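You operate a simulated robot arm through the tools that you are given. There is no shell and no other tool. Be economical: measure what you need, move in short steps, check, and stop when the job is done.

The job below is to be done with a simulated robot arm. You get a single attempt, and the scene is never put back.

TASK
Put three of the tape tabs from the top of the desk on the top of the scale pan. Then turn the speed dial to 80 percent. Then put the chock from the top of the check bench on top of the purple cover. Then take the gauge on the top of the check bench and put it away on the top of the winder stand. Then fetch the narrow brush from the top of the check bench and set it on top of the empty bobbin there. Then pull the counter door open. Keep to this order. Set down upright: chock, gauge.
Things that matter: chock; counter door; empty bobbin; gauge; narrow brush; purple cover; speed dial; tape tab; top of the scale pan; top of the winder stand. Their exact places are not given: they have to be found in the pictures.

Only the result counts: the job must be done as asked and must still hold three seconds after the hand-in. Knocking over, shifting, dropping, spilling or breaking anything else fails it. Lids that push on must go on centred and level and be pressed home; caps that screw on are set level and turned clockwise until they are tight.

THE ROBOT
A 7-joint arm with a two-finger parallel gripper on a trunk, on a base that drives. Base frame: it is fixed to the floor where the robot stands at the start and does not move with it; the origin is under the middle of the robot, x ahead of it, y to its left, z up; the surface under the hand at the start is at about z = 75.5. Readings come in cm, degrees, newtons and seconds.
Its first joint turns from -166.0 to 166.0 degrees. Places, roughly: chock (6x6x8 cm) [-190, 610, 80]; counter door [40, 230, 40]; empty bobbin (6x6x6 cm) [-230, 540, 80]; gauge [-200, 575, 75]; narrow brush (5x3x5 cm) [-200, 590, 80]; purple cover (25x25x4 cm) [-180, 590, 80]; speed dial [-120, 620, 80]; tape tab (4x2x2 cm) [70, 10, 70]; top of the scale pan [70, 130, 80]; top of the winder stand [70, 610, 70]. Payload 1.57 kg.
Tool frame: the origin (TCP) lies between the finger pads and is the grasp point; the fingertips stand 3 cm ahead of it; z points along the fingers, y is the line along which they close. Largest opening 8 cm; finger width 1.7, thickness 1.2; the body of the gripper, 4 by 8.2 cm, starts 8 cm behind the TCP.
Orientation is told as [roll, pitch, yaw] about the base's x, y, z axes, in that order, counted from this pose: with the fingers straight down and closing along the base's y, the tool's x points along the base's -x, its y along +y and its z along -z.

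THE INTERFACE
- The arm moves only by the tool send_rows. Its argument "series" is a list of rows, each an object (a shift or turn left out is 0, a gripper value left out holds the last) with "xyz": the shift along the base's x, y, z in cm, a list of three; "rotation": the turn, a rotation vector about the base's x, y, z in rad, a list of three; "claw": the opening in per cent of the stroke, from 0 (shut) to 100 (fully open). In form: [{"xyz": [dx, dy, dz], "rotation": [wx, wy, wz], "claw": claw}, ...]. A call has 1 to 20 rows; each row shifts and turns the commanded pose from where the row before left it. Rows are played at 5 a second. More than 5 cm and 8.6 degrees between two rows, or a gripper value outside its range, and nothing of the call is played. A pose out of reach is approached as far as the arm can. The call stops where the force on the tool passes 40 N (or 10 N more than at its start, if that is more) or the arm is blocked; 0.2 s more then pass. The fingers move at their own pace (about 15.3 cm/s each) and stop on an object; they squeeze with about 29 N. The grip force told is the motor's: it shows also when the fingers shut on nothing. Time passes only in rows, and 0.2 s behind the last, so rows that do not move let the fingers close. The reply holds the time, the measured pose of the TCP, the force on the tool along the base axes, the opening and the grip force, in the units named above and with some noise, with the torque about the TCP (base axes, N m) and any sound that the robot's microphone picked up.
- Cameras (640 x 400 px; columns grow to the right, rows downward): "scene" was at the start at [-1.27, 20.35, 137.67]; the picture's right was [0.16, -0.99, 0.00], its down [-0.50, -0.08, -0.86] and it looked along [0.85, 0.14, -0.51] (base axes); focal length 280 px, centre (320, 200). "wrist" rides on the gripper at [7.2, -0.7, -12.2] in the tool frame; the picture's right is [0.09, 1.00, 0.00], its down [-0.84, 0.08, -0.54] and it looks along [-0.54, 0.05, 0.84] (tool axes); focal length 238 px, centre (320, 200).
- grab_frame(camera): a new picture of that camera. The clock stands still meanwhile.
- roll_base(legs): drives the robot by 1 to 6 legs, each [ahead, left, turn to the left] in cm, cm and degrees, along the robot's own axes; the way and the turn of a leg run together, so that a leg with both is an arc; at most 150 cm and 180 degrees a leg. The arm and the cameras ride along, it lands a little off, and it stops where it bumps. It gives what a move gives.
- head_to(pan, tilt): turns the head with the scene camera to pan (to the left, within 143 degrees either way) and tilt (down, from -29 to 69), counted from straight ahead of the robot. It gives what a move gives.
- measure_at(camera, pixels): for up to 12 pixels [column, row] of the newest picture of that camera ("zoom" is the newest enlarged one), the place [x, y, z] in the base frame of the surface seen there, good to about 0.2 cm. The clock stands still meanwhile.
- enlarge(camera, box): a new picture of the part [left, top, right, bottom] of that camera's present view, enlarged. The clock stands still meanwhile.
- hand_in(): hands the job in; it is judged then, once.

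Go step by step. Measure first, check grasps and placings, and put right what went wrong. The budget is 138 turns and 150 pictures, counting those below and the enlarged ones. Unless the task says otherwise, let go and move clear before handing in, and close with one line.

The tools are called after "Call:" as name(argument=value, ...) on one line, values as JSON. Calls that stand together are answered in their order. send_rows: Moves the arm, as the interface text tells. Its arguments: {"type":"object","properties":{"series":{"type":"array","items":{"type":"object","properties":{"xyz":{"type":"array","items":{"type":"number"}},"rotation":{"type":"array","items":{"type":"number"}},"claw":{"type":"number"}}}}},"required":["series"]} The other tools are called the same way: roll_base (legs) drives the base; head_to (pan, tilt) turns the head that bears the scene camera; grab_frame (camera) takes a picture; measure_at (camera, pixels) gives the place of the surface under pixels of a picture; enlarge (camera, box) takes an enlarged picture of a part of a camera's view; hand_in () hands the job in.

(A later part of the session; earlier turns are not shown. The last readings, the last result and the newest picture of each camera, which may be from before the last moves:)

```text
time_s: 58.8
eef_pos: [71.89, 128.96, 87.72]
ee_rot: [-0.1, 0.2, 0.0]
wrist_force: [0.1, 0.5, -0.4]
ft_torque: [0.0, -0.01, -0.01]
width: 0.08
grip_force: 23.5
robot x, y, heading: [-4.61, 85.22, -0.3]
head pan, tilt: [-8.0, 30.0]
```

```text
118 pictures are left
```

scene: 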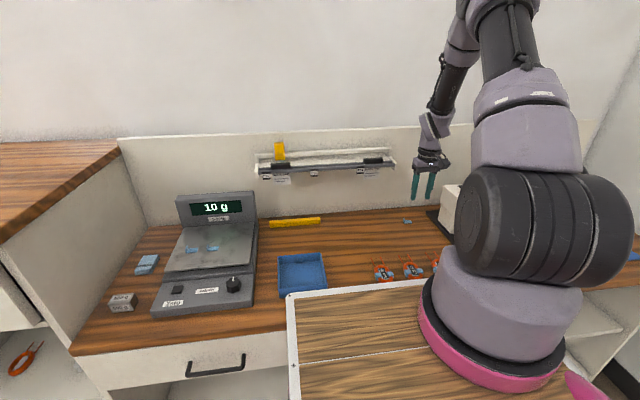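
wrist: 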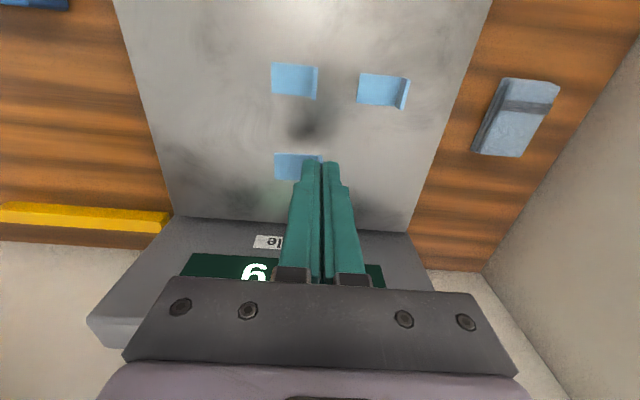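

Call:
send_rows(series=[{"xyz": [0, 0, -2]}, {"xyz": [0, 0, -1]}, {"xyz": [0, 0, -0.6]}, {}, {"claw": 10}, {}, {"xyz": [0, 0, 2]}, {"xyz": [0, 0, 4]}, {"xyz": [-2, 0, 4]}, {"xyz": [-4, 0, 3]}, {"xyz": [-4, 0, 3]}])

Call:
grab_frame(camera="wrist")

Call:
head_to(pan=75, tilt=15)

Call:
grab_frame(camera="scene")

```text
time_s: 61.2
eef_pos: [61.53, 128.65, 99.89]
ee_rot: [-0.1, 0.3, 0.0]
wrist_force: [0.3, -1.2, -0.9]
ft_torque: [0.01, 0.01, 0.0]
width: 0.79
grip_force: 0.0
robot x, y, heading: [-4.89, 85.34, -0.1]
head pan, tilt: [-8.0, 30.0]
```

```text
117 pictures are left
```

wrist: 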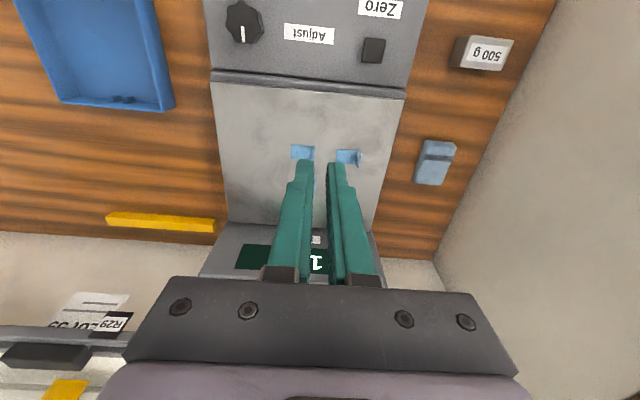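

```text
time_s: 62.8
eef_pos: [61.61, 128.69, 99.94]
ee_rot: [-0.1, 0.3, 0.2]
wrist_force: [-1.4, -0.2, -0.4]
ft_torque: [0.01, 0.0, -0.01]
width: 0.82
grip_force: 0.1
robot x, y, heading: [-4.75, 85.59, -0.3]
head pan, tilt: [75.0, 15.0]
```

```text
116 pictures are left
```

scene: 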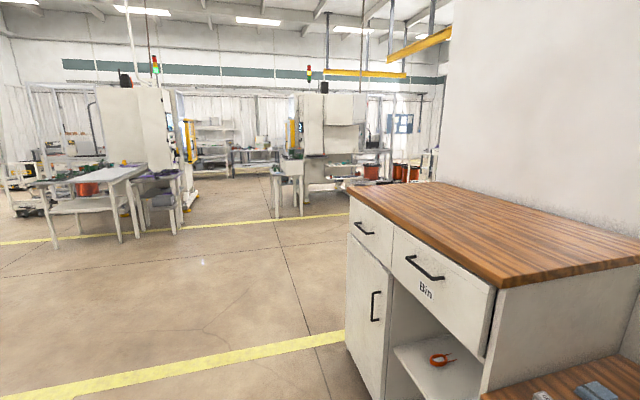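

Retracting the arm near the tray for travel and checking the pan afterward.

Call:
send_rows(series=[{"xyz": [-1, -2, 4]}, {"xyz": [-1, -2, 4]}, {"xyz": [-2, -3.7, 2]}, {"xyz": [-2, -3.7, 2]}, {"xyz": [-2, -3.7, 1]}, {"xyz": [-2, -3.7, 1]}, {"xyz": [-2, -3.7, 1]}, {"xyz": [-2, -3.7, 0]}, {"xyz": [-2, -3.7, 0]}, {"xyz": [-2, -3.7, 0]}])

Call:
head_to(pan=25, tilt=30)

Call:
enlarge(camera="scene", box=[160, 80, 480, 280])

```text
time_s: 65.0
eef_pos: [43.85, 95.2, 115.03]
ee_rot: [-0.1, 0.2, 0.1]
wrist_force: [1.0, 0.5, -1.1]
ft_torque: [-0.02, 0.03, 0.02]
width: 0.79
grip_force: 0.0
robot x, y, heading: [-4.25, 85.16, -0.3]
head pan, tilt: [75.0, 15.0]
```

```text
time_s: 66.2
eef_pos: [43.95, 95.25, 115.19]
ee_rot: [0.0, 0.2, 0.1]
wrist_force: [-0.2, 0.9, 0.3]
ft_torque: [0.01, 0.02, -0.02]
width: 0.79
grip_force: 0.1
robot x, y, heading: [-4.73, 85.84, -0.1]
head pan, tilt: [25.0, 30.0]
```

```text
2.00 times, centred on (320, 180) of scene
```

zoom: 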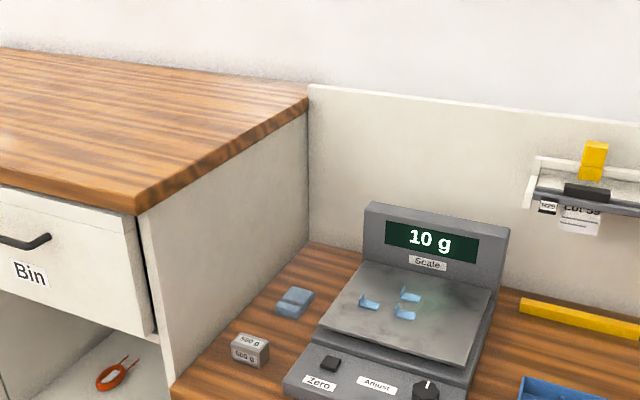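

All three tabs rest on the pan (seen in the zoom). Now I'm driving toward the far machines: back, left, and then turn to face +y.

Call:
roll_base(legs=[[-60, 0, 0], [0, 150, 0], [0, 130, 0], [0, 0, 90]])

Call:
head_to(pan=0, tilt=15)

Call:
grab_frame(camera="scene")

Call:
head_to(pan=45, tilt=15)

Call:
grab_frame(camera="scene")

```text
time_s: 86.5
eef_pos: [-75.47, 414.61, 115.17]
ee_rot: [-0.1, 0.2, 90.5]
wrist_force: [0.7, 1.0, -0.2]
ft_torque: [0.01, 0.01, 0.02]
width: 0.8
grip_force: 0.1
robot x, y, heading: [-65.83, 366.13, 90.2]
head pan, tilt: [25.0, 30.0]
```

```text
time_s: 87.4
eef_pos: [-75.42, 414.64, 115.09]
ee_rot: [0.0, 0.3, 90.4]
wrist_force: [0.3, -0.6, -0.5]
ft_torque: [0.01, 0.01, -0.02]
width: 0.81
grip_force: 0.1
robot x, y, heading: [-65.27, 366.3, 90.1]
head pan, tilt: [0.0, 15.0]
```

```text
114 pictures are left
```

scene: 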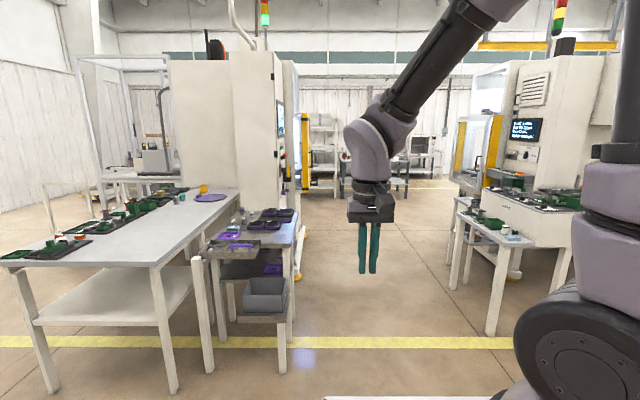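

```text
time_s: 88.5
eef_pos: [-75.42, 414.61, 115.08]
ee_rot: [-0.2, 0.2, 90.4]
wrist_force: [0.5, 0.6, -0.2]
ft_torque: [-0.02, 0.0, -0.03]
width: 0.8
grip_force: 0.2
robot x, y, heading: [-65.5, 366.05, 90.1]
head pan, tilt: [45.0, 15.0]
```

```text
113 pictures are left
```

scene: 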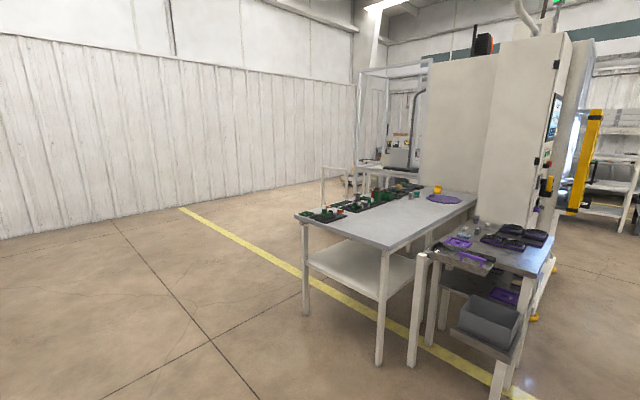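

The check bench is the white table with a purple disc near (443,198). Enlarging and measuring.

Call:
enlarge(camera="scene", box=[290, 150, 570, 325])

Call:
measure_at(camera="scene", pixels=[[443, 198], [437, 189], [410, 220], [330, 215], [380, 245], [470, 210], [320, 213], [530, 215], [498, 228], [545, 185], [555, 140], [418, 258]])

```text
2.29 times, centred on (430, 238) of scene
```

zoom: 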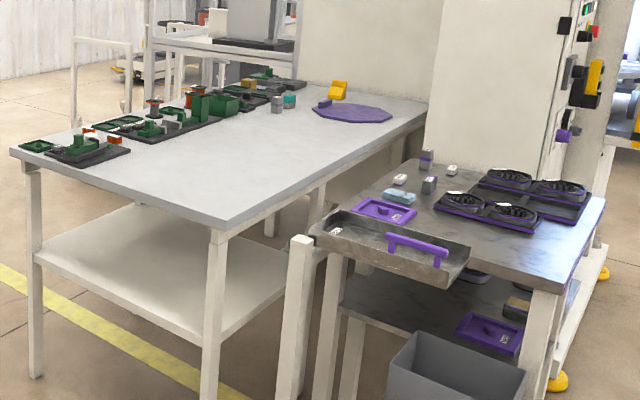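

```text
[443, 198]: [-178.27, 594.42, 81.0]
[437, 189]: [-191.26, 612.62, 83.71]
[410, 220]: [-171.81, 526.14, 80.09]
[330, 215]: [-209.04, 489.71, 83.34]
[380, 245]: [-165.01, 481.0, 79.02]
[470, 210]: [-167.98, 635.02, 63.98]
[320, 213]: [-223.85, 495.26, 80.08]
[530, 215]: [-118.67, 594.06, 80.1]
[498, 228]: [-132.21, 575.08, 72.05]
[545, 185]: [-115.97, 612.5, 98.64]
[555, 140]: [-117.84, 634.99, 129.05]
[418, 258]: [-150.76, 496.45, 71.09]
```

The purple cover is at (-178,594,81) and the yellow chock near (-191,612), on the white bench. Next I'm going to the dial from the corridor to the right of it, looking left.

Call:
roll_base(legs=[[0, -25, 0], [150, 0, 0], [60, 0, 0]])

Call:
head_to(pan=70, tilt=25)

Call:
grab_frame(camera="scene")

Call:
head_to(pan=-70, tilt=25)

Call:
grab_frame(camera="scene")

```text
time_s: 100.3
eef_pos: [-52.0, 623.04, 115.11]
ee_rot: [-0.1, 0.2, 90.8]
wrist_force: [0.2, -0.9, -0.4]
ft_torque: [0.01, -0.05, 0.01]
width: 0.8
grip_force: 0.0
robot x, y, heading: [-41.62, 574.98, 90.3]
head pan, tilt: [45.0, 15.0]
```

```text
time_s: 101.2
eef_pos: [-52.1, 623.16, 115.03]
ee_rot: [0.1, 0.3, 90.7]
wrist_force: [0.5, 0.3, -0.2]
ft_torque: [-0.04, 0.0, -0.02]
width: 0.79
grip_force: 0.1
robot x, y, heading: [-41.56, 574.87, 90.6]
head pan, tilt: [70.0, 25.0]
```

```text
111 pictures are left
```

scene: 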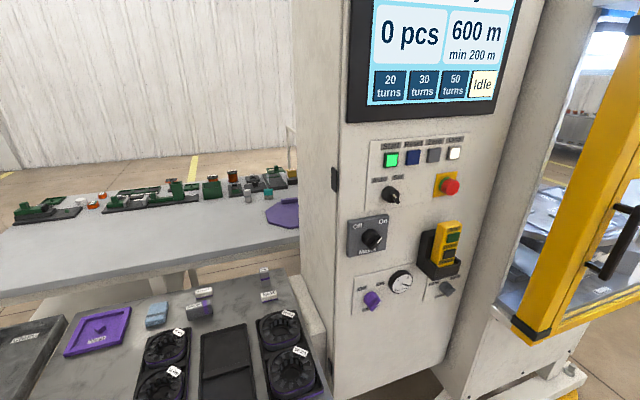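

```text
time_s: 103.4
eef_pos: [-52.07, 623.06, 115.1]
ee_rot: [-0.1, 0.2, 90.8]
wrist_force: [-0.3, -0.3, 0.6]
ft_torque: [0.02, 0.0, 0.03]
width: 0.8
grip_force: 0.0
robot x, y, heading: [-41.73, 574.76, 90.6]
head pan, tilt: [-70.0, 25.0]
```

```text
110 pictures are left
```

scene: 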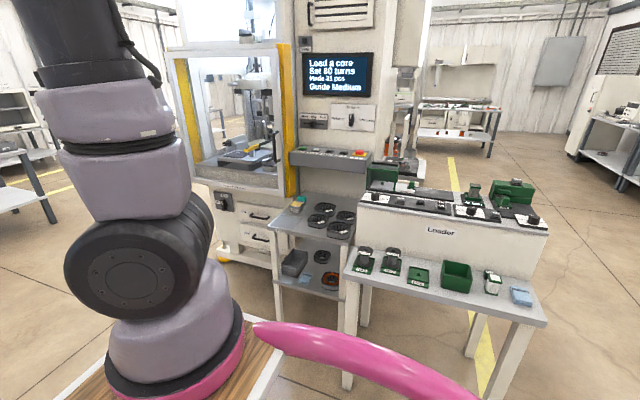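

The control panel is on the left; the candidate dials are near (372,300) and (400,282). Enlarging.

Call:
head_to(pan=62, tilt=38)

Call:
grab_frame(camera="scene")

Call:
enlarge(camera="scene", box=[240, 80, 480, 230])

```text
time_s: 105.6
eef_pos: [-52.07, 623.05, 115.05]
ee_rot: [-0.1, 0.3, 90.8]
wrist_force: [-0.2, 0.5, 0.2]
ft_torque: [0.0, -0.01, 0.0]
width: 0.8
grip_force: 0.1
robot x, y, heading: [-41.59, 574.96, 90.7]
head pan, tilt: [62.0, 38.0]
```

```text
109 pictures are left
```

scene: 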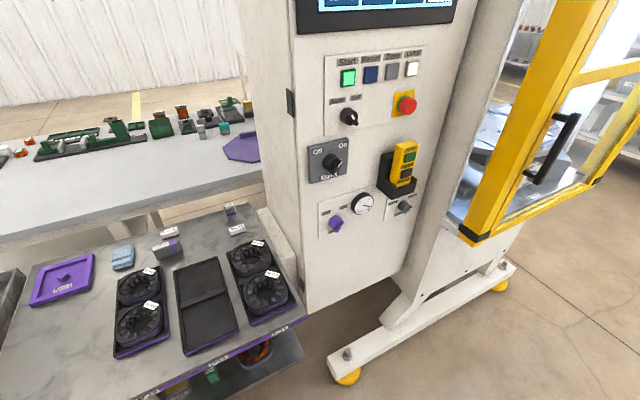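

```text
2.67 times, centred on (360, 155) of scene
```

zoom: 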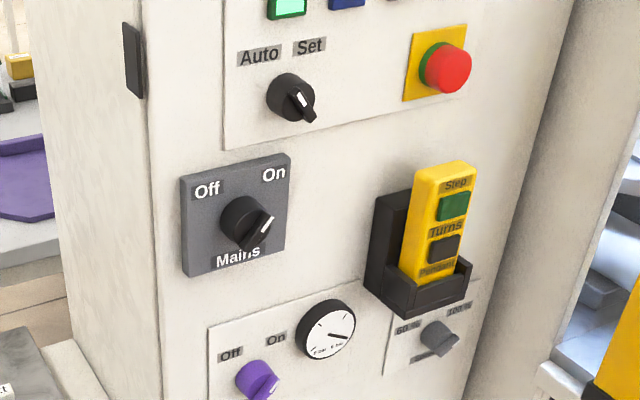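

The grey knob at zoom (438,340), labelled 60 %–100 %, is the speed dial. Measuring and enlarging it.

Call:
measure_at(camera="scene", pixels=[[404, 207], [411, 196], [395, 222], [370, 250], [300, 280], [400, 170], [345, 380], [430, 240]])

Call:
enlarge(camera="scene", box=[368, 170, 448, 235])

```text
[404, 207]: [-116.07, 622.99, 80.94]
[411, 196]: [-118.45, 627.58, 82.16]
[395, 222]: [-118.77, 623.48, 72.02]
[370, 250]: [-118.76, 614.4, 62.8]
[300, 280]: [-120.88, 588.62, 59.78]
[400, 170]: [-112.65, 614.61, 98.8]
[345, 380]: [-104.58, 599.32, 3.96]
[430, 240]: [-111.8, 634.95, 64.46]
```

```text
6.15 times, centred on (408, 202) of scene
```

zoom: 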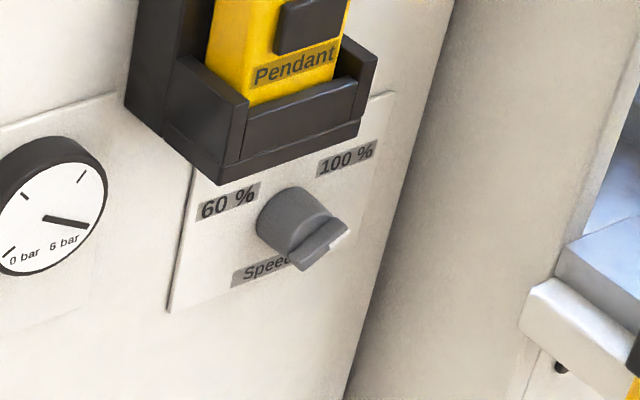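

The dial's knob has a bar with a white pointer end; 60 % is upper-left and 100 % upper-right. I'll turn to face the panel (heading 180) and line up with y≈620.

Call:
roll_base(legs=[[0, 0, 89.5], [0, -45, 0]])

Call:
head_to(pan=0, tilt=40)

Call:
grab_frame(camera="scene")

```text
time_s: 112.1
eef_pos: [-90.62, 608.6, 115.02]
ee_rot: [0.1, 0.2, -178.9]
wrist_force: [0.5, 0.8, 0.3]
ft_torque: [-0.02, -0.02, -0.01]
width: 0.8
grip_force: 0.1
robot x, y, heading: [-42.2, 619.1, -179.2]
head pan, tilt: [62.0, 38.0]
```

```text
time_s: 113.4
eef_pos: [-90.82, 608.56, 115.0]
ee_rot: [0.0, 0.2, -178.8]
wrist_force: [0.4, 0.2, 1.0]
ft_torque: [0.0, -0.06, -0.01]
width: 0.8
grip_force: 0.1
robot x, y, heading: [-42.47, 619.15, -179.0]
head pan, tilt: [0.0, 40.0]
```

```text
106 pictures are left
```

scene: 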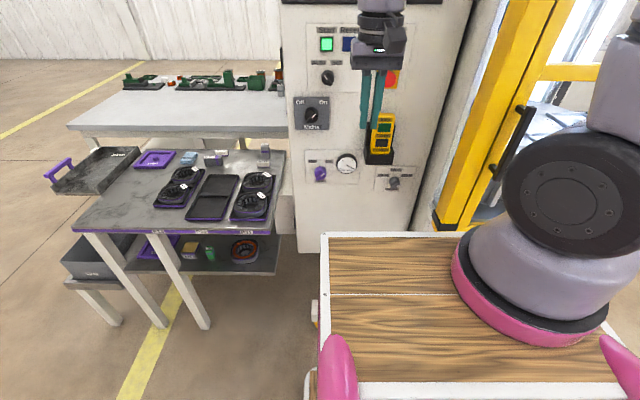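

Call:
enlarge(camera="scene", box=[360, 155, 430, 200])

Call:
measure_at(camera="zoom", pixels=[[300, 254], [340, 254], [270, 240], [330, 290], [200, 200], [420, 200], [150, 280], [480, 300]])

```text
8.89 times, centred on (395, 178) of scene
```

zoom: 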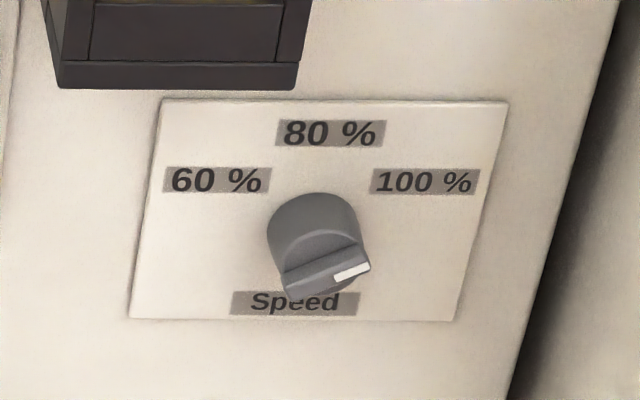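

```text
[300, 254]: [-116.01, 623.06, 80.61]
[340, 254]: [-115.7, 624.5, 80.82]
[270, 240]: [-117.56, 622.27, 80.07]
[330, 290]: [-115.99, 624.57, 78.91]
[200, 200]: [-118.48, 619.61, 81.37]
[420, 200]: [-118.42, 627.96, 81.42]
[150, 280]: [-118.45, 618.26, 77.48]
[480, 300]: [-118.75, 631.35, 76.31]
```

The knob's bar is near-horizontal with its pointer at right (about 100 %); 80 % is straight up, so I need ~+70° about +x. Backing 10 cm for arm room, then turning the tool to point at the panel.

Call:
roll_base(legs=[[-10, 0, -0.8]])

Call:
send_rows(series=[{"xyz": [-1, 1.3, -1], "rotation": [0, 0.14, 0]}, {"xyz": [-1, 1.3, -1], "rotation": [0, 0.14, 0]}, {"xyz": [-1, 1.3, -2], "rotation": [0, 0.14, 0]}, {"xyz": [-1, 1.3, -2], "rotation": [0, 0.14, 0]}, {"xyz": [-1, 1.3, -2], "rotation": [0, 0.14, 0]}, {"xyz": [-1, 1.3, -2], "rotation": [0, 0.14, 0]}, {"xyz": [-1, 1.3, -2], "rotation": [0, 0.14, 0]}, {"xyz": [-1, 1.3, -2], "rotation": [0, 0.14, 0]}, {"xyz": [-1, 1.3, -2], "rotation": [0, 0.14, 0]}, {"xyz": [-1, 1.3, -2], "rotation": [0, 0.14, 0]}, {"xyz": [-1, 1.3, -2], "rotation": [0, 0.14, 0]}, {"xyz": [-2, 0, -2], "rotation": [0, 0.03, 0]}, {}])

Call:
grab_frame(camera="scene")

Call:
grab_frame(camera="wrist")

```text
time_s: 114.6
eef_pos: [-80.84, 609.17, 115.12]
ee_rot: [0.0, 0.2, -179.7]
wrist_force: [-0.5, 0.7, 0.1]
ft_torque: [0.01, 0.0, 0.01]
width: 0.81
grip_force: 0.0
robot x, y, heading: [-32.63, 619.24, 179.9]
head pan, tilt: [0.0, 40.0]
```

```text
time_s: 117.4
eef_pos: [-102.28, 607.31, 99.59]
ee_rot: [-72.8, -89.5, -107.7]
wrist_force: [0.1, -0.1, 0.6]
ft_torque: [0.01, -0.01, -0.02]
width: 0.8
grip_force: 0.1
out of reach, approached as far as the arm can: row 3, 4, 5, 6, 7, 8, 9, 10, 11, 12
robot x, y, heading: [-32.77, 619.26, 179.9]
head pan, tilt: [0.0, 40.0]
```

```text
104 pictures are left
```

scene: 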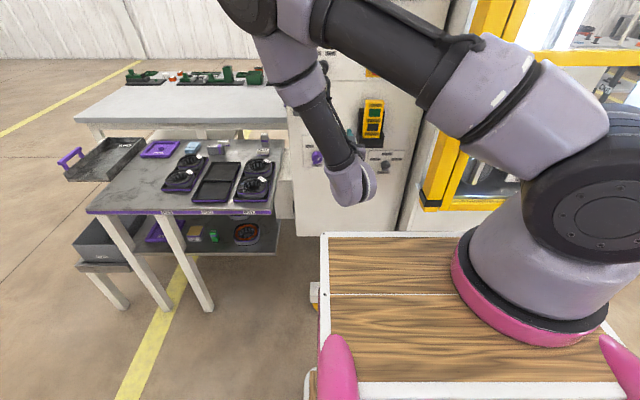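

```text
103 pictures are left
```

wrist: 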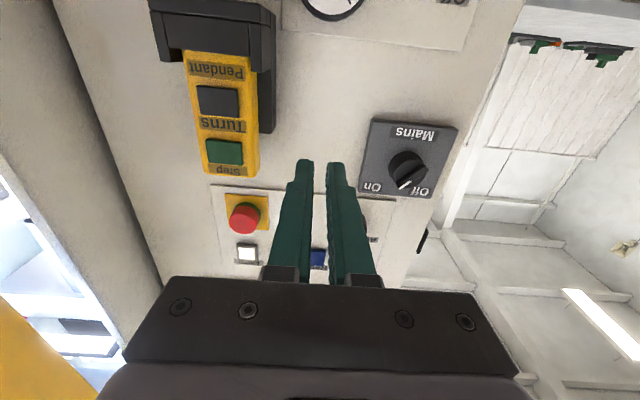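

The tool is horizontal, though the TCP position drifted. I'll shift toward the dial in front of the panel, staying clear of the pendant.

Call:
send_rows(series=[{"xyz": [0, 2.7, -3.6]}, {"xyz": [0, 2.7, -3.6]}, {"xyz": [0, 2.7, -3.6]}, {"xyz": [0, 2.7, -3.6]}, {"xyz": [0, 2.7, -3.6]}, {}])

Call:
grab_frame(camera="wrist")

```text
time_s: 118.8
eef_pos: [-99.46, 611.16, 79.88]
ee_rot: [-95.3, -89.3, -85.3]
wrist_force: [0.4, 0.2, 0.0]
ft_torque: [0.02, 0.0, -0.01]
width: 0.79
grip_force: 0.0
out of reach, approached as far as the arm can: row 1, 2, 3, 4, 5
robot x, y, heading: [-32.25, 619.36, 179.9]
head pan, tilt: [0.0, 40.0]
```

```text
102 pictures are left
```

wrist: 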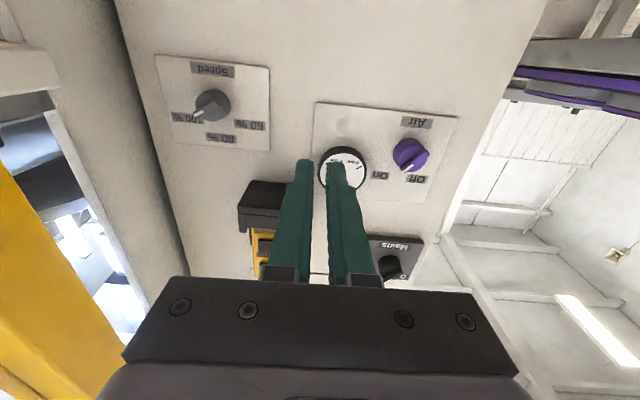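

Call:
send_rows(series=[{"xyz": [-3, 2, 0]}, {"xyz": [-2, 3, 0]}, {"xyz": [0, 3, 0]}, {"xyz": [0, 3, 0]}, {}])

```text
time_s: 120.0
eef_pos: [-102.69, 612.29, 76.76]
ee_rot: [-106.1, -88.9, -74.9]
wrist_force: [-0.7, 0.5, 0.0]
ft_torque: [-0.03, 0.03, -0.01]
width: 0.83
grip_force: 0.1
out of reach, approached as far as the arm can: row 1, 2, 3, 4
robot x, y, heading: [-32.06, 619.13, 180.1]
head pan, tilt: [0.0, 40.0]
```

Call:
head_to(pan=-5, tilt=18)

Call:
grab_frame(camera="scene")

```text
time_s: 120.8
eef_pos: [-102.83, 612.15, 76.68]
ee_rot: [-106.2, -88.9, -75.0]
wrist_force: [-0.3, 0.4, -0.4]
ft_torque: [0.0, 0.01, -0.02]
width: 0.78
grip_force: 0.1
robot x, y, heading: [-32.51, 619.03, 179.9]
head pan, tilt: [-5.0, 18.0]
```

```text
101 pictures are left
```

scene: 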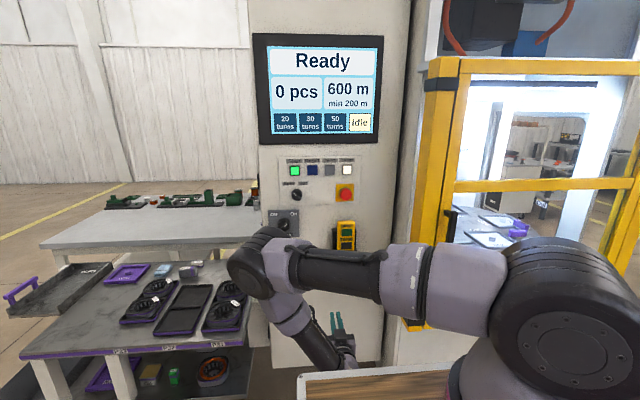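

The elbow swung left into an awkward pose. I'll back the arm out to its earlier tool-down pose and approach with the base turned, so the shoulder stands farther from the panel.

Call:
send_rows(series=[{"xyz": [3, 0, 1]}, {"xyz": [2, 0, 3], "rotation": [0, -0.14, 0]}, {"xyz": [2, 0, 3], "rotation": [0, -0.14, 0]}, {"xyz": [2, 0, 3.5], "rotation": [0, -0.14, 0]}, {"xyz": [2, 0, 3.5], "rotation": [0, -0.14, 0]}, {"xyz": [2, 0, 3.5], "rotation": [0, -0.14, 0]}, {"xyz": [2, 0, 3.5], "rotation": [0, -0.14, 0]}, {"xyz": [2, 0, 3.5], "rotation": [0, -0.14, 0]}, {"xyz": [2, 0, 3.5], "rotation": [0, -0.14, 0]}, {"xyz": [2, 0, 3.5], "rotation": [0, -0.14, 0]}, {"xyz": [1, 0, 3.5], "rotation": [0, -0.14, 0]}, {"xyz": [0, 0, 3], "rotation": [0, -0.14, 0]}, {}])

Call:
grab_frame(camera="scene")

```text
time_s: 123.6
eef_pos: [-81.81, 604.36, 113.37]
ee_rot: [0.1, -1.5, -179.8]
wrist_force: [0.3, 0.1, 0.3]
ft_torque: [0.0, -0.01, -0.02]
width: 0.8
grip_force: 0.1
out of reach, approached as far as the arm can: row 1, 2, 3, 4, 6, 7
robot x, y, heading: [-32.33, 619.2, 179.9]
head pan, tilt: [-5.0, 18.0]
```

```text
100 pictures are left
```

scene: 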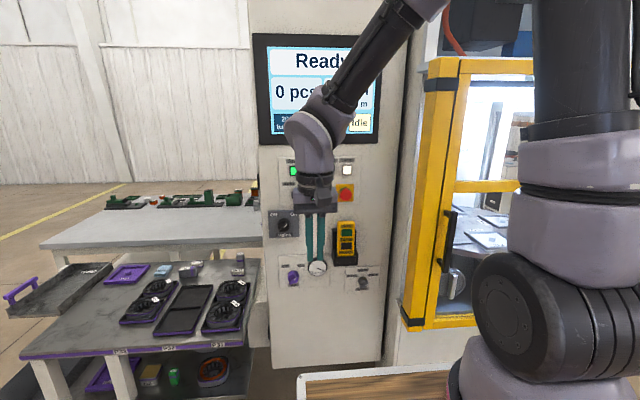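

The arm is back in a good elbow-up pose. I'll now pitch the tool about a wrist point held ~33+ cm ahead of the shoulder, lined up with y≈624.

Call:
send_rows(series=[{"xyz": [-0.64, 3.92, -0.68]}, {"xyz": [-0.64, 3.92, -0.68]}, {"xyz": [-0.64, 3.92, -0.68]}, {"xyz": [-0.64, 3.92, -0.68]}, {"xyz": [-0.64, 3.92, -0.68]}, {"xyz": [-2.85, 0, -3.44], "rotation": [0, 0.143, 0]}, {"xyz": [-2.79, 0, -3.02], "rotation": [0, 0.143, 0]}, {"xyz": [-2.66, 0, -2.64], "rotation": [0, 0.143, 0]}, {"xyz": [-2.5, 0, -2.28], "rotation": [0, 0.143, 0]}, {}])

Call:
grab_frame(camera="scene")

```text
time_s: 125.8
eef_pos: [-98.21, 623.71, 98.8]
ee_rot: [-0.3, -34.4, -179.7]
wrist_force: [0.4, 0.0, 0.9]
ft_torque: [0.02, 0.01, 0.04]
width: 0.81
grip_force: 0.0
out of reach, approached as far as the arm can: row 7, 8, 9
robot x, y, heading: [-32.5, 619.01, 179.9]
head pan, tilt: [-5.0, 18.0]
```

```text
99 pictures are left
```

scene: 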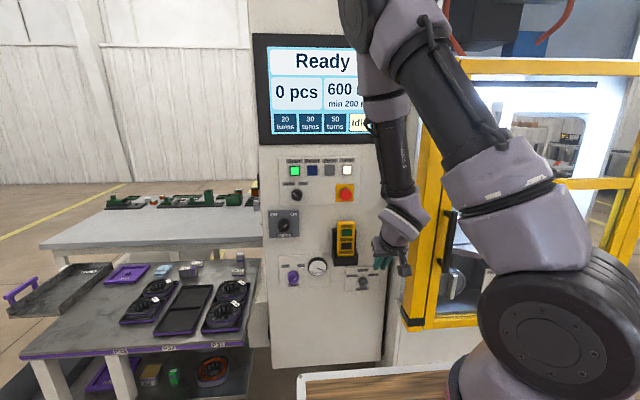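

Folding limits block this from so near. I'll restore tool-down, then turn the base to heading 90 so the shoulder stands farther from the panel, and swing the arm left.

Call:
send_rows(series=[{"xyz": [2.5, -1, 2.28], "rotation": [0, -0.143, 0]}, {"xyz": [2.66, -1, 2.64], "rotation": [0, -0.143, 0]}, {"xyz": [2.79, -1, 3.02], "rotation": [0, -0.143, 0]}, {"xyz": [2.85, -1, 3.44], "rotation": [0, -0.143, 0]}, {"xyz": [2, 0, 3], "rotation": [0, -0.03, 0]}, {}])

Call:
roll_base(legs=[[0, 0, -90], [-19, 12, 0]])

```text
time_s: 127.2
eef_pos: [-85.62, 619.4, 112.98]
ee_rot: [0.2, 0.2, -179.7]
wrist_force: [-0.7, 0.6, -0.2]
ft_torque: [0.03, 0.0, 0.0]
width: 0.79
grip_force: 0.0
robot x, y, heading: [-32.19, 619.48, 179.6]
head pan, tilt: [-5.0, 18.0]
```

```text
time_s: 132.8
eef_pos: [-44.12, 653.09, 113.02]
ee_rot: [-0.2, 0.1, 90.3]
wrist_force: [-0.2, -0.2, -0.1]
ft_torque: [0.01, 0.02, 0.0]
width: 0.8
grip_force: 0.1
robot x, y, heading: [-44.18, 600.21, 90.0]
head pan, tilt: [-5.0, 18.0]
```

Call:
send_rows(series=[{"xyz": [-3.7, -2.4, 0], "rotation": [0, 0, 0.131]}, {"xyz": [-3.7, -2.4, 0], "rotation": [0, 0, 0.131]}, {"xyz": [-3.7, -2.4, 0], "rotation": [0, 0, 0.131]}, {"xyz": [-3.7, -2.4, 0], "rotation": [0, 0, 0.131]}, {"xyz": [-3.7, -2.4, 0], "rotation": [0, 0, 0.131]}, {"xyz": [-3.7, -2.4, 0], "rotation": [0, 0, 0.131]}, {"xyz": [-3.7, -2.4, 0], "rotation": [0, 0, 0.131]}, {"xyz": [-3.7, -2.4, 0], "rotation": [0, 0, 0.131]}, {"xyz": [-3.7, -2.4, 0], "rotation": [0, 0, 0.131]}, {"xyz": [-3.7, -2.4, 0], "rotation": [0, 0, 0.131]}, {"xyz": [-3.7, -2.4, 0], "rotation": [0, 0, 0.131]}, {"xyz": [-3.7, -2.4, 0], "rotation": [0, 0, 0.127]}, {}])

Call:
head_to(pan=75, tilt=15)

Call:
grab_frame(camera="scene")

```text
time_s: 135.6
eef_pos: [-88.66, 624.33, 112.81]
ee_rot: [0.0, 0.2, -179.7]
wrist_force: [-0.6, 0.9, 0.5]
ft_torque: [0.01, 0.02, -0.01]
width: 0.81
grip_force: 0.0
robot x, y, heading: [-44.56, 599.99, 90.2]
head pan, tilt: [-5.0, 18.0]
```

```text
time_s: 137.1
eef_pos: [-88.86, 624.36, 112.86]
ee_rot: [0.0, 0.2, -179.8]
wrist_force: [-0.2, 0.0, -0.4]
ft_torque: [-0.03, 0.0, 0.0]
width: 0.8
grip_force: 0.0
robot x, y, heading: [-44.33, 599.87, 90.0]
head pan, tilt: [75.0, 15.0]
```

```text
98 pictures are left
```

scene: 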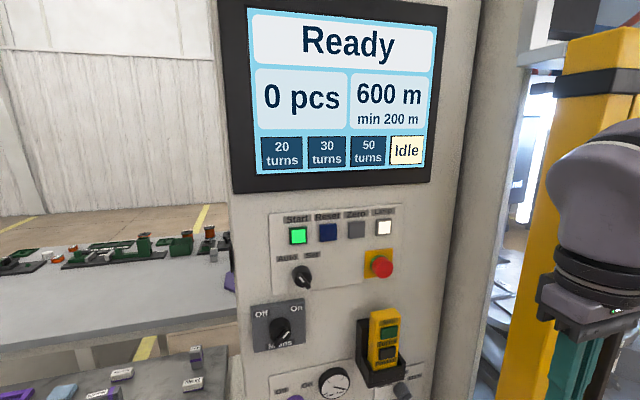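

Lined up with y≈624. Pitching again with the wrist ~47 cm from the shoulder.

Call:
send_rows(series=[{"xyz": [-2.65, 0, -3.8], "rotation": [0, 0.143, 0]}, {"xyz": [-2.59, 0, -3.38], "rotation": [0, 0.143, 0]}, {"xyz": [-2.46, 0, -3.0], "rotation": [0, 0.143, 0]}, {"xyz": [-2.3, 0, -2.64], "rotation": [0, 0.143, 0]}, {"xyz": [-2.08, 0, -2.28], "rotation": [0, 0.143, 0]}, {"xyz": [-1.82, 0, -1.98], "rotation": [0, 0.143, 0]}, {"xyz": [-1.52, 0, -1.72], "rotation": [0, 0.143, 0]}, {"xyz": [-1.16, 0, -1.5], "rotation": [0, 0.143, 0]}, {"xyz": [-0.8, 0, -1.34], "rotation": [0, 0.143, 0]}, {"xyz": [-0.42, 0, -1.2], "rotation": [0, 0.143, 0]}, {"xyz": [0, 0, -1.2], "rotation": [0, 0.14, 0]}, {}])

Call:
grab_frame(camera="wrist")

Call:
grab_frame(camera="scene")

```text
time_s: 139.7
eef_pos: [-106.38, 624.29, 89.04]
ee_rot: [-46.4, -89.8, -133.7]
wrist_force: [-0.2, 0.3, 0.2]
ft_torque: [-0.01, 0.0, 0.0]
width: 0.8
grip_force: 0.1
robot x, y, heading: [-44.18, 600.01, 90.2]
head pan, tilt: [75.0, 15.0]
```

```text
97 pictures are left
```

wrist: 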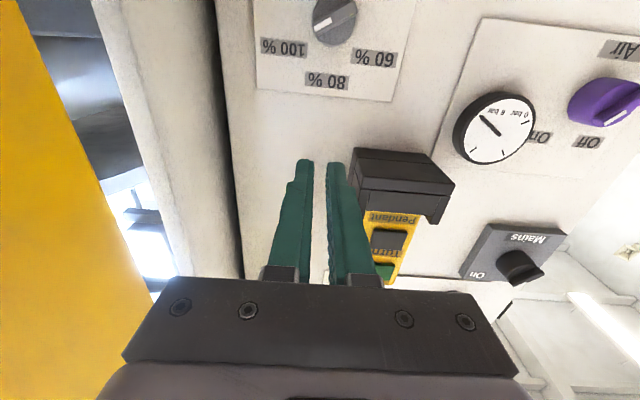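

```text
96 pictures are left
```

scene: 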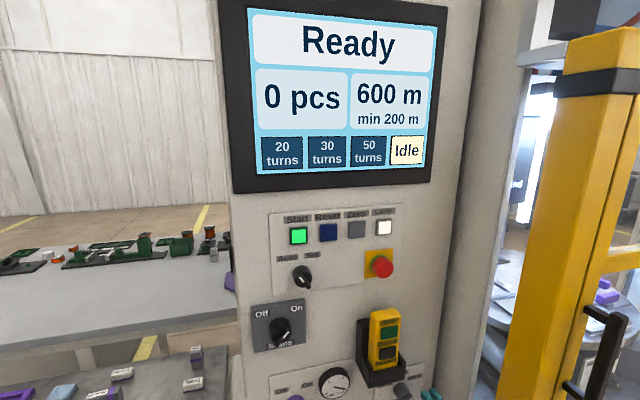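

The pitched pose works. Lowering to the dial's height and viewing it.

Call:
send_rows(series=[{"xyz": [1, 0, -3]}, {"xyz": [1, 0, -3]}, {"xyz": [0, -0.5, -3]}, {}])

Call:
grab_frame(camera="wrist")

Call:
enlarge(camera="wrist", box=[220, 40, 420, 190])

```text
time_s: 140.7
eef_pos: [-104.21, 623.9, 80.13]
ee_rot: [-41.2, -89.8, -138.7]
wrist_force: [0.3, 0.2, 0.1]
ft_torque: [0.0, 0.02, -0.01]
width: 0.8
grip_force: 0.1
robot x, y, heading: [-44.43, 599.89, 90.0]
head pan, tilt: [75.0, 15.0]
```

```text
95 pictures are left
```

wrist: 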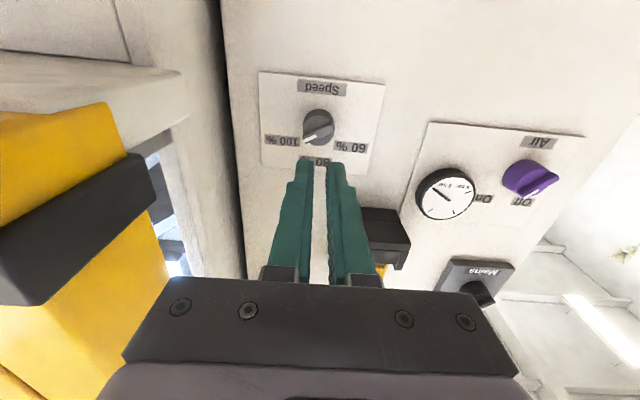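

```text
2.67 times, centred on (320, 115) of wrist
```

zoom: 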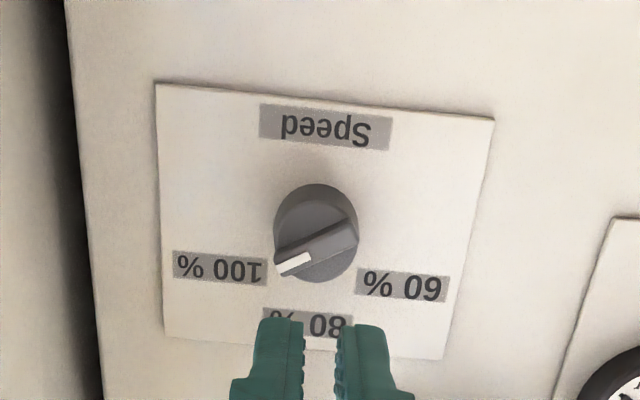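

Call:
measure_at(camera="zoom", pixels=[[285, 266], [350, 232], [318, 248], [295, 262], [318, 205], [330, 275], [220, 268], [400, 285], [270, 317], [320, 120], [345, 350]])

```text
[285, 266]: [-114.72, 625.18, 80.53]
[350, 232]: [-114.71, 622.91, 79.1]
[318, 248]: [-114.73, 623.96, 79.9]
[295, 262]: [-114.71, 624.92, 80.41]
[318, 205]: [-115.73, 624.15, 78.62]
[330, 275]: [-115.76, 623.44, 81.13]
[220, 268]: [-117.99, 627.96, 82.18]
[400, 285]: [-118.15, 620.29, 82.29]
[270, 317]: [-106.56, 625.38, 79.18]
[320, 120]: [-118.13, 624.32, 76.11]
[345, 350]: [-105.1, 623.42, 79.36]
```

The bar is centred at (624.0, 79.85), 32° above horizontal, front at x=-114.7 with the knob face at -115.75. I'll roll the tool -60° about x to match, opening the fingers.

Call:
send_rows(series=[{"rotation": [-0.148, 0, 0], "claw": 35}, {"rotation": [-0.148, 0, 0]}, {"rotation": [-0.148, 0, 0]}, {"rotation": [-0.148, 0, 0]}, {"rotation": [-0.148, 0, 0]}, {"rotation": [-0.148, 0, 0]}, {"rotation": [-0.148, 0, 0]}, {}])

Call:
grab_frame(camera="wrist")

```text
time_s: 142.5
eef_pos: [-104.47, 623.88, 79.76]
ee_rot: [89.7, -30.7, 90.3]
wrist_force: [-0.4, -0.2, -0.3]
ft_torque: [0.0, 0.01, -0.01]
width: 2.8
grip_force: 0.0
robot x, y, heading: [-44.26, 599.73, 90.1]
head pan, tilt: [75.0, 15.0]
```

```text
93 pictures are left
```

wrist: 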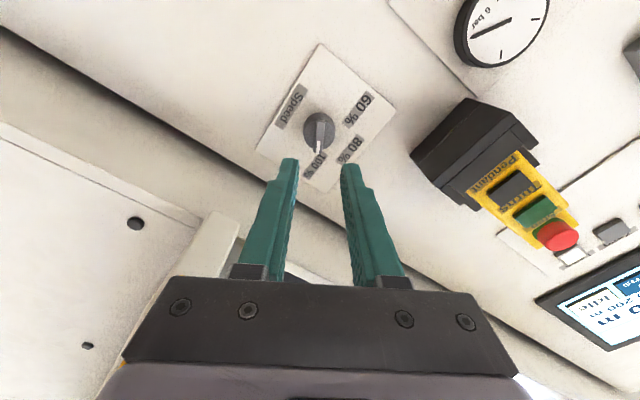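

The bar is aligned with the fingers. Advancing so the tips straddle the bar, then closing.

Call:
send_rows(series=[{"xyz": [-3, 0.1, 0.1]}, {"xyz": [-3, 0, 0]}, {"xyz": [-1.9, 0, 0]}, {}])

Call:
enlarge(camera="wrist", box=[220, 60, 420, 210])

```text
time_s: 143.5
eef_pos: [-112.31, 623.89, 80.04]
ee_rot: [89.8, -30.8, 90.3]
wrist_force: [0.5, -0.7, 0.4]
ft_torque: [0.0, -0.02, 0.01]
width: 2.8
grip_force: 0.1
robot x, y, heading: [-44.72, 599.94, 89.8]
head pan, tilt: [75.0, 15.0]
```

```text
2.67 times, centred on (320, 135) of wrist
```

zoom: 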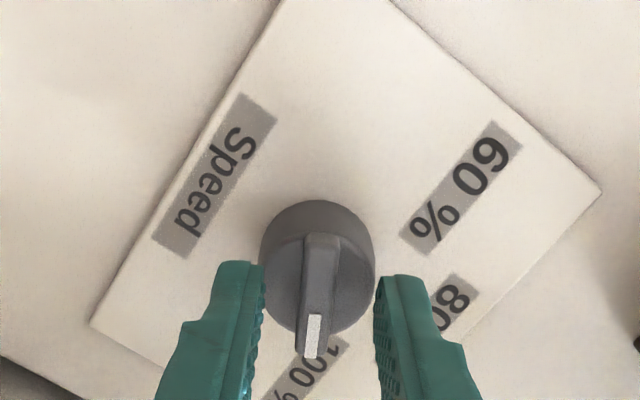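

Call:
send_rows(series=[{"claw": 0}, {}, {}])

Call:
enlarge(camera="wrist", box=[220, 60, 420, 210])

```text
time_s: 144.3
eef_pos: [-112.29, 624.13, 79.89]
ee_rot: [89.8, -31.0, 90.3]
wrist_force: [-3.7, 4.4, -7.0]
ft_torque: [-0.02, -0.25, -0.02]
width: 0.89
grip_force: 27.9
robot x, y, heading: [-44.34, 599.61, 89.8]
head pan, tilt: [75.0, 15.0]
```

```text
2.67 times, centred on (320, 135) of wrist
```

zoom: 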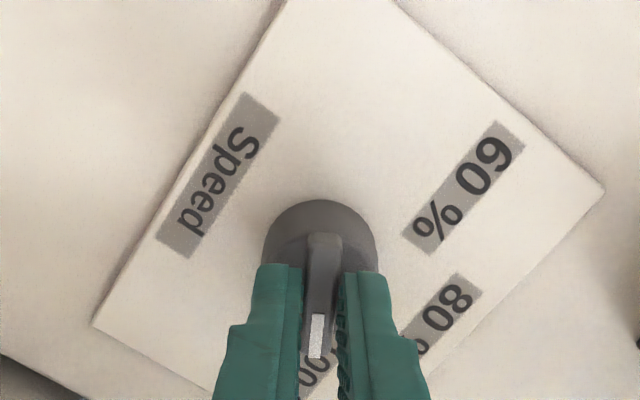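

Bar gripped (0.89 cm). Turning it +60° about x.

Call:
send_rows(series=[{"rotation": [0.1, 0, 0]}, {"rotation": [0.1, 0, 0]}, {"rotation": [0.1, 0, 0]}, {"rotation": [0.1, 0, 0]}, {"rotation": [0.1, 0, 0]}, {}])

```text
time_s: 145.7
eef_pos: [-112.36, 624.12, 79.98]
ee_rot: [89.4, -59.6, 90.6]
wrist_force: [-15.0, 14.1, -20.0]
ft_torque: [-0.03, -0.09, -0.57]
width: 0.9
grip_force: 27.5
robot x, y, heading: [-44.43, 599.95, 90.2]
head pan, tilt: [75.0, 15.0]
```

Rotation works, with some side force. Easing the commanded position a little toward the knob axis.

Call:
send_rows(series=[{"xyz": [-0.1, 0.12, -0.18]}, {}])

Call:
enlarge(camera="wrist", box=[220, 60, 420, 210])

```text
time_s: 146.3
eef_pos: [-112.3, 623.95, 79.91]
ee_rot: [89.7, -59.4, 90.3]
wrist_force: [16.5, 14.3, -2.9]
ft_torque: [-0.01, -0.03, -0.45]
width: 0.91
grip_force: 27.8
robot x, y, heading: [-44.72, 599.81, 90.1]
head pan, tilt: [75.0, 15.0]
```

```text
2.67 times, centred on (320, 135) of wrist
```

zoom: 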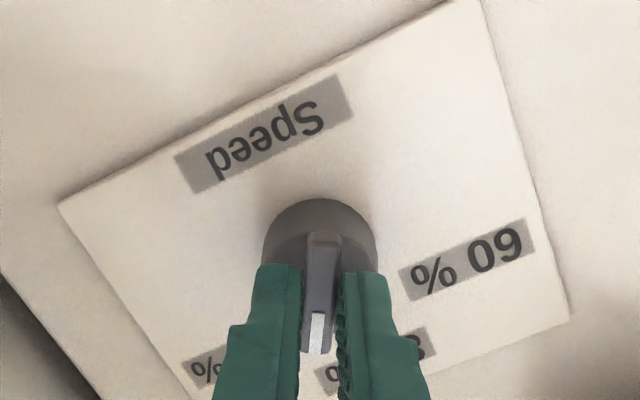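

Call:
send_rows(series=[{"xyz": [0.05, 0.1, 0], "rotation": [0.09, 0, 0]}, {"rotation": [0.09, 0, 0]}, {"rotation": [0.09, 0, 0]}, {}])

```text
time_s: 147.3
eef_pos: [-112.37, 624.0, 79.83]
ee_rot: [89.1, -75.0, 90.9]
wrist_force: [3.9, 7.6, -1.6]
ft_torque: [-0.01, 0.0, -0.23]
width: 0.87
grip_force: 27.2
robot x, y, heading: [-44.75, 600.04, 90.2]
head pan, tilt: [75.0, 15.0]
```

Call:
send_rows(series=[{"rotation": [0.09, 0, 0]}, {"rotation": [0.09, 0, 0]}, {"rotation": [0.085, 0, 0]}, {}])

Call:
enlarge(camera="wrist", box=[220, 60, 420, 210])

```text
time_s: 148.3
eef_pos: [-112.35, 624.04, 79.98]
ee_rot: [-56.6, -89.8, -123.5]
wrist_force: [4.3, 5.1, 4.7]
ft_torque: [0.04, -0.07, -0.06]
width: 0.9
grip_force: 27.7
robot x, y, heading: [-44.42, 600.17, 90.0]
head pan, tilt: [75.0, 15.0]
```

```text
2.67 times, centred on (320, 135) of wrist
```

zoom: 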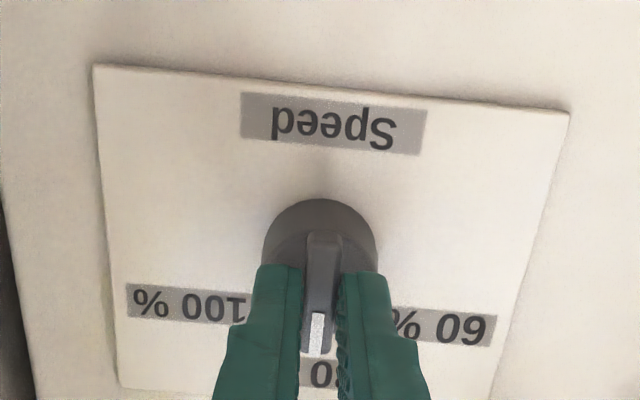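

The pointer is at 80 %. Releasing, backing away, and checking.

Call:
send_rows(series=[{"claw": 30}, {}, {"xyz": [4, 0, 0]}, {"xyz": [4, 0, 0]}, {}])

Call:
enlarge(camera="wrist", box=[220, 40, 420, 190])

```text
time_s: 149.5
eef_pos: [-104.29, 624.04, 79.71]
ee_rot: [-34.2, -89.7, -145.9]
wrist_force: [0.0, 0.6, 0.9]
ft_torque: [0.01, 0.0, 0.0]
width: 2.41
grip_force: 0.0
robot x, y, heading: [-44.42, 599.86, 90.0]
head pan, tilt: [75.0, 15.0]
```

```text
2.67 times, centred on (320, 115) of wrist
```

zoom: 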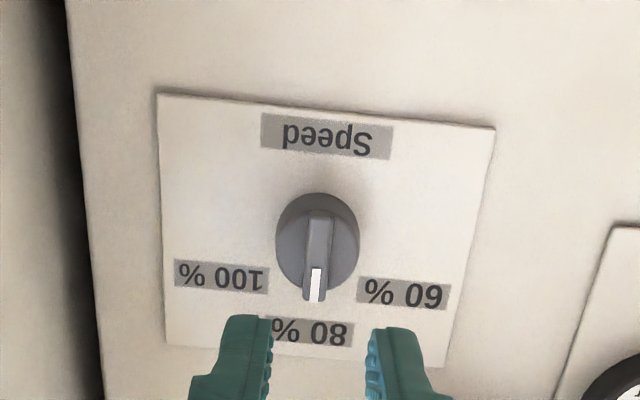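

The dial is at 80 %. Now I'm reversing the pitch to tool-down and bringing the arm back over the robot's front.

Call:
send_rows(series=[{"xyz": [0, 0, 4]}, {"xyz": [0, 0, 4]}, {"xyz": [0, 0, 1.2], "rotation": [0, -0.143, 0]}, {"xyz": [0.42, 0, 1.2], "rotation": [0, -0.143, 0]}, {"xyz": [0.8, 0, 1.34], "rotation": [0, -0.143, 0]}, {"xyz": [1.16, 0, 1.5], "rotation": [0, -0.143, 0]}, {"xyz": [1.52, 0, 1.72], "rotation": [0, -0.143, 0]}, {"xyz": [1.82, 0, 1.98], "rotation": [0, -0.143, 0]}, {"xyz": [2.08, 0, 2.28], "rotation": [0, -0.143, 0]}, {"xyz": [2.3, 0, 2.64], "rotation": [0, -0.143, 0]}, {"xyz": [2.46, 0, 3], "rotation": [0, -0.143, 0]}, {"xyz": [2.59, 0, 3.38], "rotation": [0, -0.143, 0]}, {"xyz": [2.65, 0, 3.8], "rotation": [0, -0.14, 0]}, {}])

Call:
send_rows(series=[{"xyz": [3.7, 2.4, 0], "rotation": [0, 0, -0.131]}, {"xyz": [3.7, 2.4, 0], "rotation": [0, 0, -0.131]}, {"xyz": [3.7, 2.4, 0], "rotation": [0, 0, -0.131]}, {"xyz": [3.7, 2.4, 0], "rotation": [0, 0, -0.131]}, {"xyz": [3.7, 2.4, 0], "rotation": [0, 0, -0.131]}, {"xyz": [3.7, 2.4, 0], "rotation": [0, 0, -0.131]}, {"xyz": [3.7, 2.4, 0], "rotation": [0, 0, -0.131]}, {"xyz": [3.7, 2.4, 0], "rotation": [0, 0, -0.131]}, {"xyz": [3.7, 2.4, 0], "rotation": [0, 0, -0.131]}, {"xyz": [3.7, 2.4, 0], "rotation": [0, 0, -0.131]}, {"xyz": [3.7, 2.4, 0], "rotation": [0, 0, -0.131]}, {"xyz": [3.7, 2.4, 0], "rotation": [0, 0, -0.127]}, {}])

```text
time_s: 152.5
eef_pos: [-86.31, 624.12, 112.1]
ee_rot: [-0.1, 0.1, -179.9]
wrist_force: [0.3, 0.0, 0.0]
ft_torque: [0.02, 0.02, -0.02]
width: 2.41
grip_force: 0.2
robot x, y, heading: [-44.44, 600.0, 90.0]
head pan, tilt: [75.0, 15.0]
```

```text
time_s: 155.3
eef_pos: [-41.98, 652.71, 111.8]
ee_rot: [-0.1, 0.1, 90.2]
wrist_force: [0.3, 0.7, 0.0]
ft_torque: [0.0, 0.01, -0.03]
width: 2.39
grip_force: 0.0
robot x, y, heading: [-44.24, 599.82, 90.0]
head pan, tilt: [75.0, 15.0]
```

Arm retracted. A quick look at the winder stand before driving around to the check bench's far (west) side.

Call:
head_to(pan=-75, tilt=35)

Call:
grab_frame(camera="scene")

Call:
roll_base(legs=[[-150, 0, 0], [-30, 0, 0], [0, 150, 0], [0, 98, 0]])

Call:
head_to(pan=-15, tilt=20)

Call:
grab_frame(camera="scene")

```text
time_s: 157.6
eef_pos: [-42.17, 652.69, 111.71]
ee_rot: [-0.1, 0.1, 90.3]
wrist_force: [-0.6, -0.2, -0.4]
ft_torque: [-0.03, 0.03, -0.01]
width: 2.41
grip_force: 0.0
robot x, y, heading: [-44.53, 599.93, 89.9]
head pan, tilt: [-75.0, 35.0]
```

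```text
87 pictures are left
```

scene: 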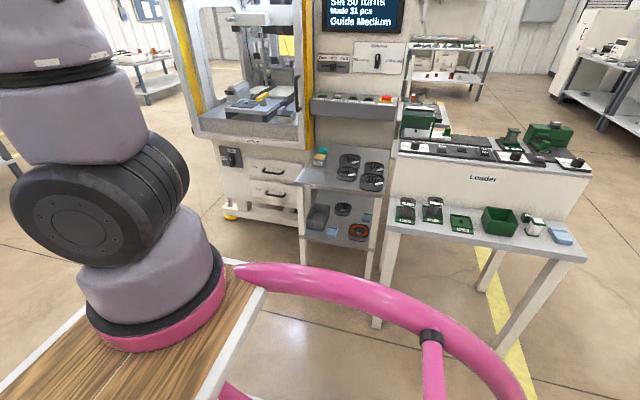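

```text
time_s: 178.5
eef_pos: [-291.08, 473.15, 111.77]
ee_rot: [0.0, 0.2, 89.8]
wrist_force: [-0.3, 0.8, 0.7]
ft_torque: [0.0, 0.01, -0.03]
width: 2.41
grip_force: 0.0
robot x, y, heading: [-293.93, 420.19, 89.7]
head pan, tilt: [-75.0, 35.0]
```

```text
time_s: 179.8
eef_pos: [-291.14, 473.14, 111.83]
ee_rot: [0.1, 0.2, 89.7]
wrist_force: [0.5, 0.0, -0.3]
ft_torque: [-0.01, 0.0, 0.0]
width: 2.41
grip_force: 0.1
robot x, y, heading: [-293.9, 420.64, 89.6]
head pan, tilt: [-15.0, 20.0]
```

```text
86 pictures are left
```

scene: 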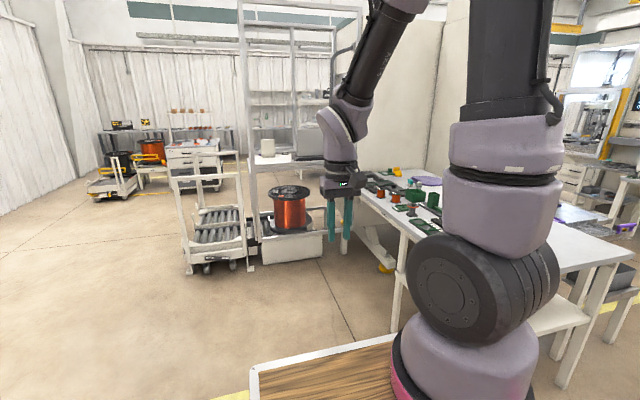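

Call:
measure_at(camera="scene", pixels=[[190, 270], [250, 265], [260, 255], [320, 245], [330, 225], [395, 235], [370, 205], [395, 300], [385, 265], [280, 275], [320, 265]])

```text
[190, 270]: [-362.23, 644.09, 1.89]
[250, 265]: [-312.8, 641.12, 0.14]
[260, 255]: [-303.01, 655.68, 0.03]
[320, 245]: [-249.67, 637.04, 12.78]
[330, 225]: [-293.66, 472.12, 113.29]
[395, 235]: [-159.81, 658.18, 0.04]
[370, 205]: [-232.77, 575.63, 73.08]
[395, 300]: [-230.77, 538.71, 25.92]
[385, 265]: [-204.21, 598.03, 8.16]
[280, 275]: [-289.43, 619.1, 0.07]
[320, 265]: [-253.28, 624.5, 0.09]
```

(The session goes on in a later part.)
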